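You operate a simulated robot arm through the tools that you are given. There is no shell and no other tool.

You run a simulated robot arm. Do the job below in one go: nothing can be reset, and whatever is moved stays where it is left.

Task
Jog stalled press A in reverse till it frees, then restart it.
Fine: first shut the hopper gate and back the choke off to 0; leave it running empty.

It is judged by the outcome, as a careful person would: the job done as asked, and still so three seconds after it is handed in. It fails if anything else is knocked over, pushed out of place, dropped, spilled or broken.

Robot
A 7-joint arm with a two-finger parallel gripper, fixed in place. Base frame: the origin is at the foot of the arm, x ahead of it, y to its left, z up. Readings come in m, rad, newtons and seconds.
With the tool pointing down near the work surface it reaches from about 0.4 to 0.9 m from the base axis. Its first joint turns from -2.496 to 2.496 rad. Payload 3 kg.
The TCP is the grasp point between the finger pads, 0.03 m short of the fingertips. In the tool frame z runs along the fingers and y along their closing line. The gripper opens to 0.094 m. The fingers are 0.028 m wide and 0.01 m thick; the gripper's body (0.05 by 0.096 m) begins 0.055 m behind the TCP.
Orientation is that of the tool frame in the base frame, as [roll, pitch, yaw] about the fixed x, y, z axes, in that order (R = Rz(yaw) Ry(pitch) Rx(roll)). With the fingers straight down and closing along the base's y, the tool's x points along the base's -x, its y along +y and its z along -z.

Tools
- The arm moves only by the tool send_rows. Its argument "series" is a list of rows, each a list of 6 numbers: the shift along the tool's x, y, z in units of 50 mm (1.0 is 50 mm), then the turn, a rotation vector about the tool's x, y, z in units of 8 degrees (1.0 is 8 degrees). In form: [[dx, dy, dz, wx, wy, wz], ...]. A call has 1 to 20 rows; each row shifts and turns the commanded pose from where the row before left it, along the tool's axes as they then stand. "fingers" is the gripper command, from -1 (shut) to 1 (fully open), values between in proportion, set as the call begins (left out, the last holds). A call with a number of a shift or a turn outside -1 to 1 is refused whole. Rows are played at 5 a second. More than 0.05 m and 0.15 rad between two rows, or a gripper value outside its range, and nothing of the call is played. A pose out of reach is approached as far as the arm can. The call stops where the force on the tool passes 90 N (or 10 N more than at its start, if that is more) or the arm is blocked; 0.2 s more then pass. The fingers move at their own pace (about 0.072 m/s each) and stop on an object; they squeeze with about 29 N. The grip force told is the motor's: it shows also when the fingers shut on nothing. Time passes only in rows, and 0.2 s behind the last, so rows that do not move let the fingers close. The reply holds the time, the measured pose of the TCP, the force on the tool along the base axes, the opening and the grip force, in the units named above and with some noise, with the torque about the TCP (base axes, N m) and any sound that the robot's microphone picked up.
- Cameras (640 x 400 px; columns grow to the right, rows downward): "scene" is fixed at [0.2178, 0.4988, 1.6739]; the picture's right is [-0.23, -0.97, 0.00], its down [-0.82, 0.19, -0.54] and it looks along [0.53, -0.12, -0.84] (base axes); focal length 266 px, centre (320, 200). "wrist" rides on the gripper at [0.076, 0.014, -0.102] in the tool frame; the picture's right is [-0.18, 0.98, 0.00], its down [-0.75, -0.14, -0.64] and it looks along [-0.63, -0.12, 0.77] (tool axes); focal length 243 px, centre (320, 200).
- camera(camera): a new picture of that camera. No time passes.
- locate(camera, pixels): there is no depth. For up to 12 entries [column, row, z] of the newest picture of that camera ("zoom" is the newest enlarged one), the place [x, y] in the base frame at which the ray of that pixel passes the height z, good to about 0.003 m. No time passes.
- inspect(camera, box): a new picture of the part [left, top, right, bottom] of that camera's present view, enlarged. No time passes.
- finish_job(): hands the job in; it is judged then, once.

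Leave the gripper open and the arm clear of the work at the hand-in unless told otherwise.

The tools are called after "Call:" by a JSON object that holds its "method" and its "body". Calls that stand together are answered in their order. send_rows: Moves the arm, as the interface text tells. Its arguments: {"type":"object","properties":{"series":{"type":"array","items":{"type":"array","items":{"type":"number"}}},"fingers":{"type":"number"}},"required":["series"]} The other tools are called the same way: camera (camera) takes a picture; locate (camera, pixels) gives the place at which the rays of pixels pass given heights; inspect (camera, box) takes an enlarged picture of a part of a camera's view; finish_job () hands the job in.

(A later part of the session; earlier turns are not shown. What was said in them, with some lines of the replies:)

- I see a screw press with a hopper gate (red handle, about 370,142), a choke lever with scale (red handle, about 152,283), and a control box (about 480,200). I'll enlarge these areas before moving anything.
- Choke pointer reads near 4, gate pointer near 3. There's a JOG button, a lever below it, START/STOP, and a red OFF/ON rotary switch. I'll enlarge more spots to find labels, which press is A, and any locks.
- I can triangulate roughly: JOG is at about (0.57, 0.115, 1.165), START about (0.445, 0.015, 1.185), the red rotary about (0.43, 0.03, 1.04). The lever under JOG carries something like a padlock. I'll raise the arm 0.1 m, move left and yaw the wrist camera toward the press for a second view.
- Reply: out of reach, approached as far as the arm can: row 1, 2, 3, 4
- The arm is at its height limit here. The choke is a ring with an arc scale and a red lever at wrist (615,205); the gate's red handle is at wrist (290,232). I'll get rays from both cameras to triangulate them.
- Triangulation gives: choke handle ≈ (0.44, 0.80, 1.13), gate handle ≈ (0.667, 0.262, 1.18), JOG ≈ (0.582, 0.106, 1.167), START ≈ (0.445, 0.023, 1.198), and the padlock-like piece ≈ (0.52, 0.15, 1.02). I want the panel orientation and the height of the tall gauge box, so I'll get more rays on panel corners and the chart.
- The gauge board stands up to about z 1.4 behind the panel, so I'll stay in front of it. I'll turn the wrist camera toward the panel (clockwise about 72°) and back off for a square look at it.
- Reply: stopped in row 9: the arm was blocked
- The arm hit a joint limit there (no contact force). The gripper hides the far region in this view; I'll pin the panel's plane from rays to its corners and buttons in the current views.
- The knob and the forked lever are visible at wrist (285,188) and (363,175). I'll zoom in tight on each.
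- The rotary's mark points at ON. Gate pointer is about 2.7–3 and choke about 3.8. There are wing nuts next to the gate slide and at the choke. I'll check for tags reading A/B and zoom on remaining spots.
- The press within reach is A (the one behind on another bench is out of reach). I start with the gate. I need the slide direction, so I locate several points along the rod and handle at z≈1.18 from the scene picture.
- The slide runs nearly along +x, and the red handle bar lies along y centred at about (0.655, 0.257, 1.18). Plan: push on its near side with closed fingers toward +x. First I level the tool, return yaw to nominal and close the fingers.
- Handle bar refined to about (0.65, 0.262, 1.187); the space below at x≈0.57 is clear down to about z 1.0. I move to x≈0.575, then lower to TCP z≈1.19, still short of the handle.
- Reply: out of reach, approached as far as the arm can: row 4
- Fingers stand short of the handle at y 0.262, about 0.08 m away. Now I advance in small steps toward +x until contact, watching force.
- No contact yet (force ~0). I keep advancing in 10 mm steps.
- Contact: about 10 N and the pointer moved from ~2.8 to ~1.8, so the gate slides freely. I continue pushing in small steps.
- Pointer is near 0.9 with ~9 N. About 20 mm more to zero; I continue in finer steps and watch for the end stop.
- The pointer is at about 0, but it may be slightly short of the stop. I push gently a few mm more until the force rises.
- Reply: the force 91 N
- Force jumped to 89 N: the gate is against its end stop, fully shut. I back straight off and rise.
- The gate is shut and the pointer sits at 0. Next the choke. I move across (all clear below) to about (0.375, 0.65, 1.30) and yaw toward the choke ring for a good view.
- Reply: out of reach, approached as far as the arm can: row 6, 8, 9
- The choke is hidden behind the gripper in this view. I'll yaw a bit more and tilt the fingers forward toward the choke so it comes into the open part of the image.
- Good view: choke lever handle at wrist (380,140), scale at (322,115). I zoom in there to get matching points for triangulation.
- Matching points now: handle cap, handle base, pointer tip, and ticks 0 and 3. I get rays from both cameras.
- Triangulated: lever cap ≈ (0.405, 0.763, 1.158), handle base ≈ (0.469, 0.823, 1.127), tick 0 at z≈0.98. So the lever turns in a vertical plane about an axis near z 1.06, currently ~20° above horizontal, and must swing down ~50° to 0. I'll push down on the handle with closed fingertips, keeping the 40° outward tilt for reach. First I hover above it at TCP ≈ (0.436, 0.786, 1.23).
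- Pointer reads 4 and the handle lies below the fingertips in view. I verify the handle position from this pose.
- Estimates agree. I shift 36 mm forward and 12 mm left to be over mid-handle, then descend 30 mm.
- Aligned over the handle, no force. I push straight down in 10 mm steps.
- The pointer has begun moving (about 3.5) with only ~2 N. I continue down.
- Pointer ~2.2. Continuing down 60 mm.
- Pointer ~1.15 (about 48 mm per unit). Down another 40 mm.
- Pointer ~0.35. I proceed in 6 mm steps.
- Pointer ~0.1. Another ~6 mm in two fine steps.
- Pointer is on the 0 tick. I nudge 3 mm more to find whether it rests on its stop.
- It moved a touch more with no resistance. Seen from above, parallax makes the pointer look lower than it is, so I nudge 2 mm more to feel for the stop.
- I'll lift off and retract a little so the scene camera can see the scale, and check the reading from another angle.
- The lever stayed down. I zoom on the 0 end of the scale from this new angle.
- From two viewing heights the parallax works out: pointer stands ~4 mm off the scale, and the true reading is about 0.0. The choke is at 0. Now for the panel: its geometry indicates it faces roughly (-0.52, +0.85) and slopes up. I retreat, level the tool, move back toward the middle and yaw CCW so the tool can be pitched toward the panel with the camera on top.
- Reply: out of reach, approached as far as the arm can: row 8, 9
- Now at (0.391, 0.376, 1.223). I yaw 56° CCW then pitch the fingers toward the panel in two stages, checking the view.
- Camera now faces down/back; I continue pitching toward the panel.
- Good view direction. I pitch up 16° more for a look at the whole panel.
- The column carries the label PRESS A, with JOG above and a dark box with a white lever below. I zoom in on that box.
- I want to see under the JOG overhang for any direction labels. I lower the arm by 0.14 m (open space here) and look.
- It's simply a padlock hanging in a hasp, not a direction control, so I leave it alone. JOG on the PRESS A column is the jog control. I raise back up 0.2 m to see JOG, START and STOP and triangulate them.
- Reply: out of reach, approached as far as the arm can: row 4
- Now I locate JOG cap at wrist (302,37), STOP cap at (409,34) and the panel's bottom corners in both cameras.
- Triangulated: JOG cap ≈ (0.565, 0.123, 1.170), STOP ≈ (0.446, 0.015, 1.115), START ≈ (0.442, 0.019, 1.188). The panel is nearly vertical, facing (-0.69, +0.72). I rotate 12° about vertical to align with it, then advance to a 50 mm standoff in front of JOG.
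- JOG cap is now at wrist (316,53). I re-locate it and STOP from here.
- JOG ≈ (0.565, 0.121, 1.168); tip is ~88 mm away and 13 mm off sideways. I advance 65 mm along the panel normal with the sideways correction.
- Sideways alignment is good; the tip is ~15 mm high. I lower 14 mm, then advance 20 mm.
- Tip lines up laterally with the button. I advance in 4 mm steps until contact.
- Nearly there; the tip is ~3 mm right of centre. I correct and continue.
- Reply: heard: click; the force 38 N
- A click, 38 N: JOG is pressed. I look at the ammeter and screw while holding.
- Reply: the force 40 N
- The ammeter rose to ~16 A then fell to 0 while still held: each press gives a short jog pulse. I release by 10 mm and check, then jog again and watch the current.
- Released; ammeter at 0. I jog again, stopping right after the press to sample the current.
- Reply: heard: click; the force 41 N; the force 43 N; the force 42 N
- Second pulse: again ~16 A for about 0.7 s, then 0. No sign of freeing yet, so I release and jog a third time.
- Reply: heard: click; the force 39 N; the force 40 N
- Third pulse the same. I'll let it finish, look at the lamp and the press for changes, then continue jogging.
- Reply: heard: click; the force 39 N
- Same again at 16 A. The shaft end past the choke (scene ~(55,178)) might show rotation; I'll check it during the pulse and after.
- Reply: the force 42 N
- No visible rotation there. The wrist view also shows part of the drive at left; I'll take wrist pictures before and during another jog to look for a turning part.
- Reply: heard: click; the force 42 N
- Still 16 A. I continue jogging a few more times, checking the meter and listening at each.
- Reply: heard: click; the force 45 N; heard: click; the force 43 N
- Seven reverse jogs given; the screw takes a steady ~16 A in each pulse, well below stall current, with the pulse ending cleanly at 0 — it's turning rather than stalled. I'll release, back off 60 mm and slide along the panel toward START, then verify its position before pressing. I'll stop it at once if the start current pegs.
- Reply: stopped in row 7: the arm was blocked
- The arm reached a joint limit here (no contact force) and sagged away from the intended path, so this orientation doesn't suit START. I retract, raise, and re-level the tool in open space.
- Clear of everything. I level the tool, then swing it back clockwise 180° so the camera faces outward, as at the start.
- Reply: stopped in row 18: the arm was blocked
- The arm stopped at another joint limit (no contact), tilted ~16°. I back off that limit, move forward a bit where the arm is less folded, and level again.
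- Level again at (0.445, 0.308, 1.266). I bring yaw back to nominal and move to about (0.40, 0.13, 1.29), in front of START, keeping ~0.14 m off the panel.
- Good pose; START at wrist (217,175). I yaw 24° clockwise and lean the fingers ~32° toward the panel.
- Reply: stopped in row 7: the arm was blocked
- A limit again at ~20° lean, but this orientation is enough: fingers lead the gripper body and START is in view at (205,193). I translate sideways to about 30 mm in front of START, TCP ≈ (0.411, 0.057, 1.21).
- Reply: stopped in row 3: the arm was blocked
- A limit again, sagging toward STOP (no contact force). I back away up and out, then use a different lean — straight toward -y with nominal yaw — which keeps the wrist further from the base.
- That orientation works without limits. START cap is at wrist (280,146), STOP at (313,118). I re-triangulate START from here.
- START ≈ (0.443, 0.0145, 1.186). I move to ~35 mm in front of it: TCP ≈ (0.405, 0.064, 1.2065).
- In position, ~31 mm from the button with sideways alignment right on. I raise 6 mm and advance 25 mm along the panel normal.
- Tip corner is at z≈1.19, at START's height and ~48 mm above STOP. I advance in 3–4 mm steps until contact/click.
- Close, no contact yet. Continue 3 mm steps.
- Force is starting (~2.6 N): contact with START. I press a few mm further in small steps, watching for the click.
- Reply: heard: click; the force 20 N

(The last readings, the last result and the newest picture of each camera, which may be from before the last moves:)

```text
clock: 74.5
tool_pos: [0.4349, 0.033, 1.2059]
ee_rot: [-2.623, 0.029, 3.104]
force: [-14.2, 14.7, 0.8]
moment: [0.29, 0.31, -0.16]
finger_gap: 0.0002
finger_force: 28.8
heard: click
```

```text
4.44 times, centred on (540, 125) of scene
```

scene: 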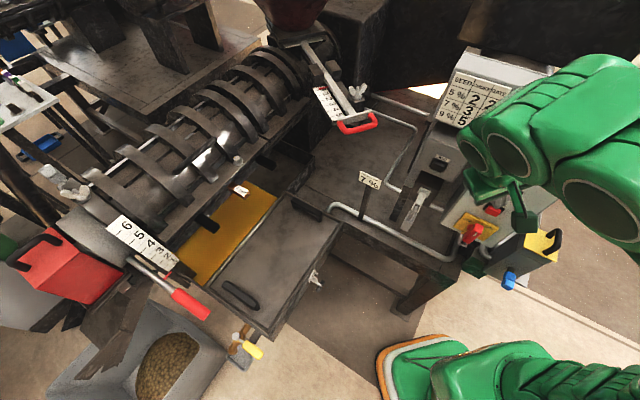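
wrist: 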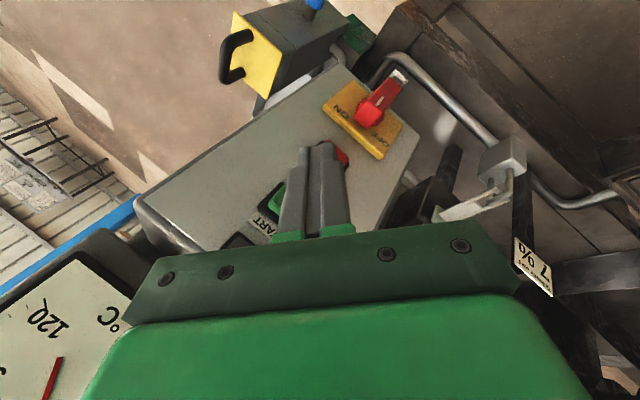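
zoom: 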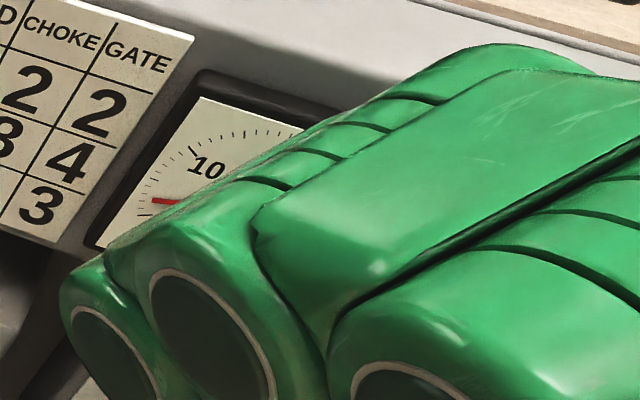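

Click heard; the needle lifted slightly off 0. I release by backing straight off along the normal, then look at the lamp and ammeter.

Call:
{"method": "send_rows", "body": {"series": [[0.1, 0.08, -0.05, 0, 0, 0], [0.3, 0.25, -0.15, 0, 0, 0], [0.2, 0.3, -0.5, 0, 0, 0], [0.1, 0.4, -0.8, 0, 0, 0], [0.1, 0.4, -0.8, 0, 0, 0]]}}

Call:
{"method": "camera", "body": {"camera": "scene"}}

Call:
{"method": "camera", "body": {"camera": "wrist"}}

Call:
{"method": "inspect", "body": {"camera": "scene", "box": [440, 80, 600, 250]}}

```text
clock: 75.7
tool_pos: [0.3982, 0.1529, 1.2705]
ee_rot: [-2.62, 0.027, 3.101]
force: [-0.7, 0.0, 0.0]
moment: [0.03, 0.0, -0.02]
finger_gap: 0.0001
finger_force: 29.0
```

```text
taken
```

scene: 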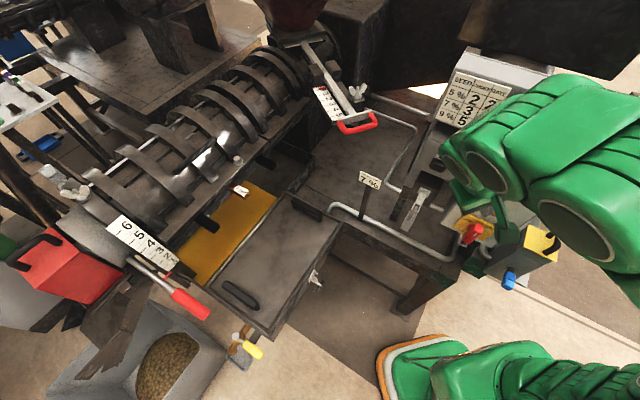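

```text
taken
```

wrist: 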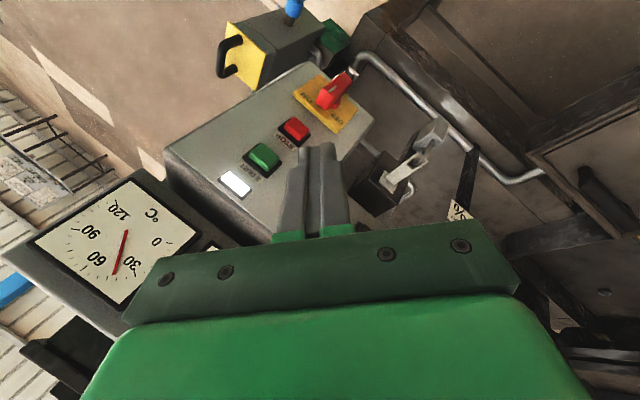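

```text
2.35 times, centred on (520, 165) of scene
```

zoom: 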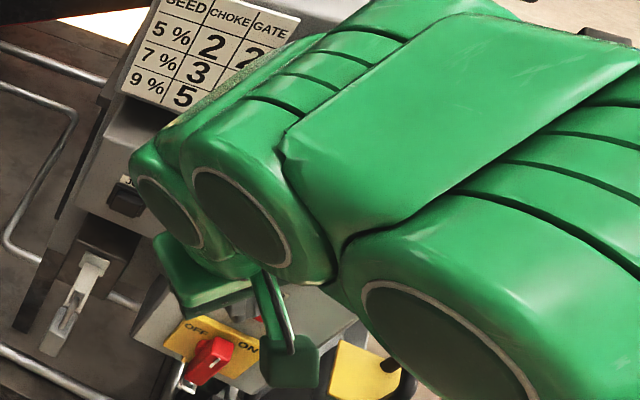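

The run lamp is lit white — the press is running. I level the tool, move away to the left, and open the gripper in free space, then check the ammeter.

Call:
{"method": "send_rows", "body": {"series": [[0, 0.5, -0.3, -0.95, 0, 0], [0, 0.5, -0.2, -0.95, 0, 0], [0, 0.5, 0, -0.95, 0, 0], [0, 0.5, 0, -0.9, 0, 0], [0, 0.9, 0, 0, 0, 0], [0, 0.9, 0, 0, 0, 0], [0, 0.9, 0, 0, 0, 0]], "fingers": 1}}

Call:
{"method": "camera", "body": {"camera": "scene"}}

Call:
{"method": "inspect", "body": {"camera": "scene", "box": [440, 80, 600, 250]}}

```text
clock: 77.3
tool_pos: [0.4087, 0.3945, 1.2601]
ee_rot: [3.138, 0.027, 3.102]
force: [-0.2, 0.2, 0.1]
moment: [0.02, -0.03, 0.0]
finger_gap: 0.0939
finger_force: 0.0
```

```text
taken
```

scene: 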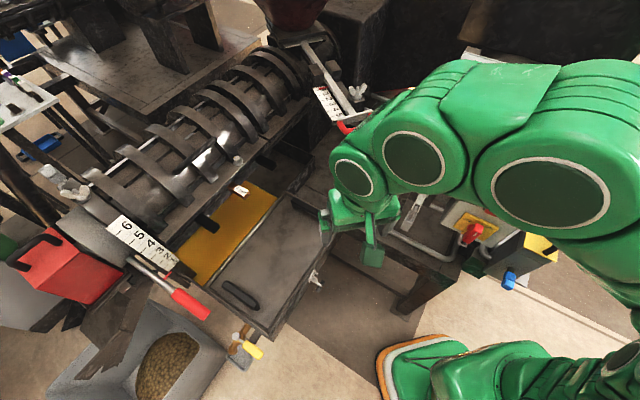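

```text
2.35 times, centred on (520, 165) of scene
```

zoom: 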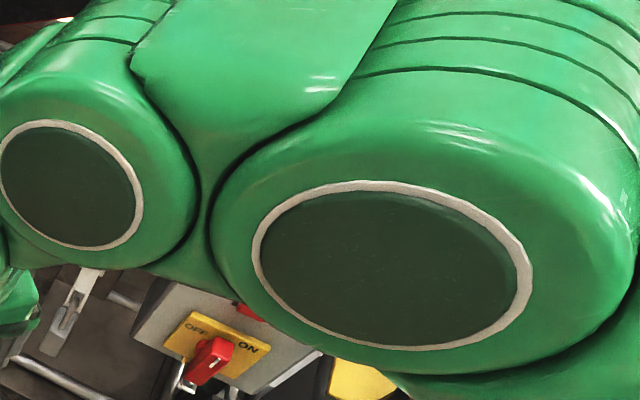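

The arm still blocks the gauges. I move further left to about y 0.55.

Call:
{"method": "send_rows", "body": {"series": [[0.2, 0.9, 0.1, 0, 0, 0], [0.2, 0.9, 0.1, 0, 0, 0], [0.2, 0.9, 0.1, 0, 0, 0]]}}

Call:
{"method": "camera", "body": {"camera": "scene"}}

Call:
{"method": "inspect", "body": {"camera": "scene", "box": [440, 70, 600, 240]}}

```text
clock: 78.1
tool_pos: [0.3868, 0.5308, 1.2456]
ee_rot: [3.136, 0.027, 3.102]
force: [-0.3, -0.5, -0.8]
moment: [0.02, 0.01, 0.04]
finger_gap: 0.0938
finger_force: 0.0
```

```text
taken
```

scene: 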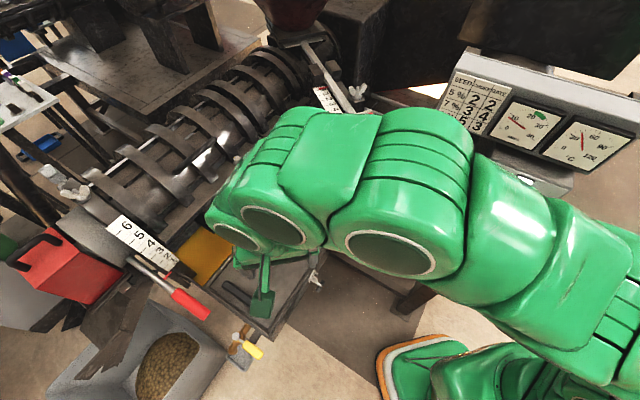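

```text
2.35 times, centred on (520, 155) of scene
```

zoom: 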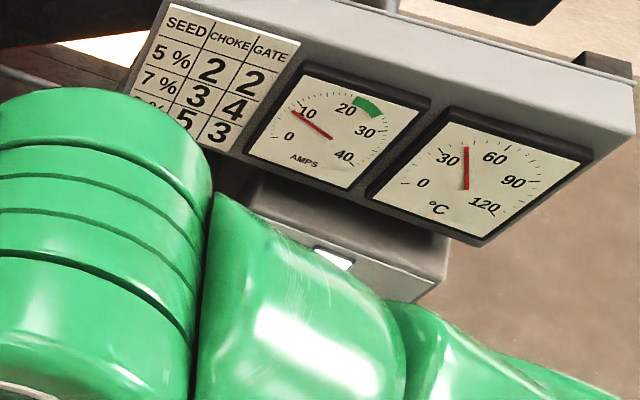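

Ammeter reads ~9 A, lamp lit: running empty. I wait a few seconds and re-check that it stays so, along with gate and choke.

Call:
{"method": "send_rows", "body": {"series": [[0, 0, 0, 0, 0, 0], [0, 0, 0, 0, 0, 0], [0, 0, 0, 0, 0, 0], [0, 0, 0, 0, 0, 0], [0, 0, 0, 0, 0, 0], [0, 0, 0, 0, 0, 0], [0, 0, 0, 0, 0, 0], [0, 0, 0, 0, 0, 0], [0, 0, 0, 0, 0, 0], [0, 0, 0, 0, 0, 0], [0, 0, 0, 0, 0, 0], [0, 0, 0, 0, 0, 0], [0, 0, 0, 0, 0, 0], [0, 0, 0, 0, 0, 0], [0, 0, 0, 0, 0, 0]]}}

Call:
{"method": "inspect", "body": {"camera": "scene", "box": [440, 70, 600, 240]}}

Call:
{"method": "inspect", "body": {"camera": "scene", "box": [300, 60, 380, 120]}}

Call:
{"method": "inspect", "body": {"camera": "scene", "box": [100, 200, 230, 340]}}

Call:
{"method": "camera", "body": {"camera": "wrist"}}

```text
clock: 81.3
tool_pos: [0.3865, 0.5287, 1.2464]
ee_rot: [3.138, 0.028, 3.101]
force: [0.3, 1.2, 1.1]
moment: [-0.01, 0.01, -0.01]
finger_gap: 0.094
finger_force: 0.0
```

```text
2.35 times, centred on (520, 155) of scene
```

zoom: 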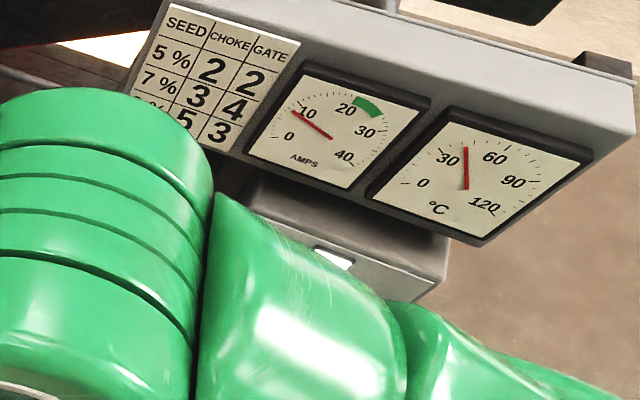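

```text
6.67 times, centred on (340, 90) of scene
```

zoom: 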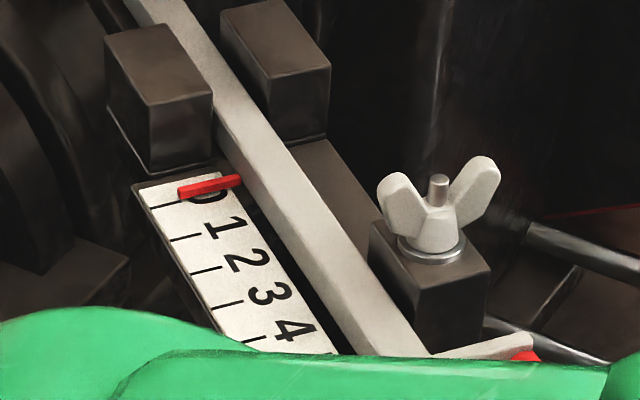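

```text
2.86 times, centred on (165, 270) of scene
```

zoom: 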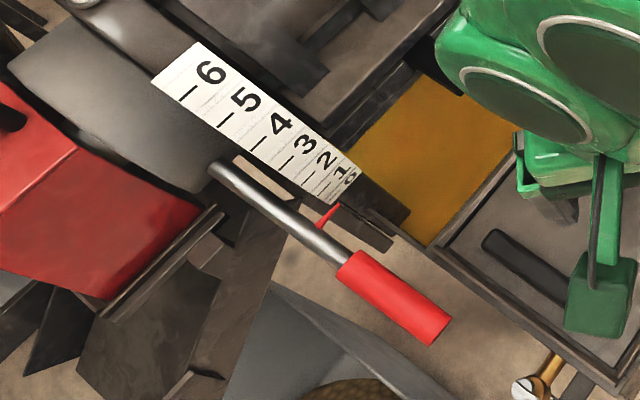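

```text
taken
```

wrist: 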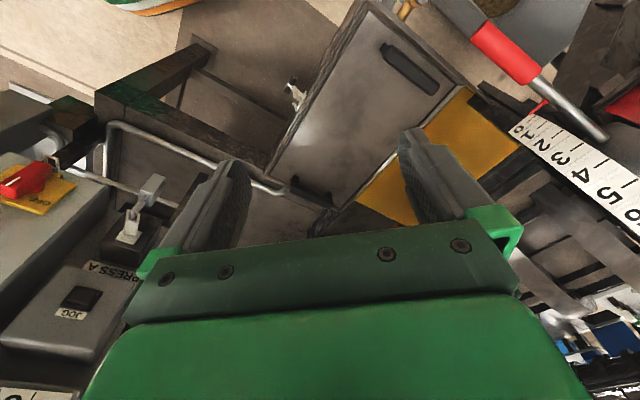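

After three more seconds it is still running at a steady ~9 A with the lamp lit. The gate pointer is at 0, the choke lever is down at 0, the arm is clear and the gripper is open. I hand the job in.

Call:
{"method": "finish_job", "body": {}}

```text
The job is handed in.
```

Press A is running again, empty. It had held a steady 9 A or so for a few seconds, with the run lamp lit, when I handed it in.

- **Gate:** shut, pushed home against its end stop, with the pointer at 0.
- **Choke:** backed off from 4 to 0. I felt no end stop there, so the 0 is read by eye from the scale, corrected for viewing angle.
- **Jogging:** seven short presses of JOG, each drawing about 16 A for roughly 0.7 s. JOG carries no direction marking, so I took it to be the reverse jog. Nothing on the gauges or by sound showed the moment it freed. I judged it free because the current never rose towards stall level, and the clean restart bore that out.
- **Restart:** one press of START. The current sits below the green band on the ammeter, which I'd expect with no seed going in.

While I was lining up on START, the arm ran into its own joint limits several times. It showed no contact force each time. I saw nothing knocked or moved out of place, and I left the padlock below JOG alone. The gripper is open and the arm is clear of the press.
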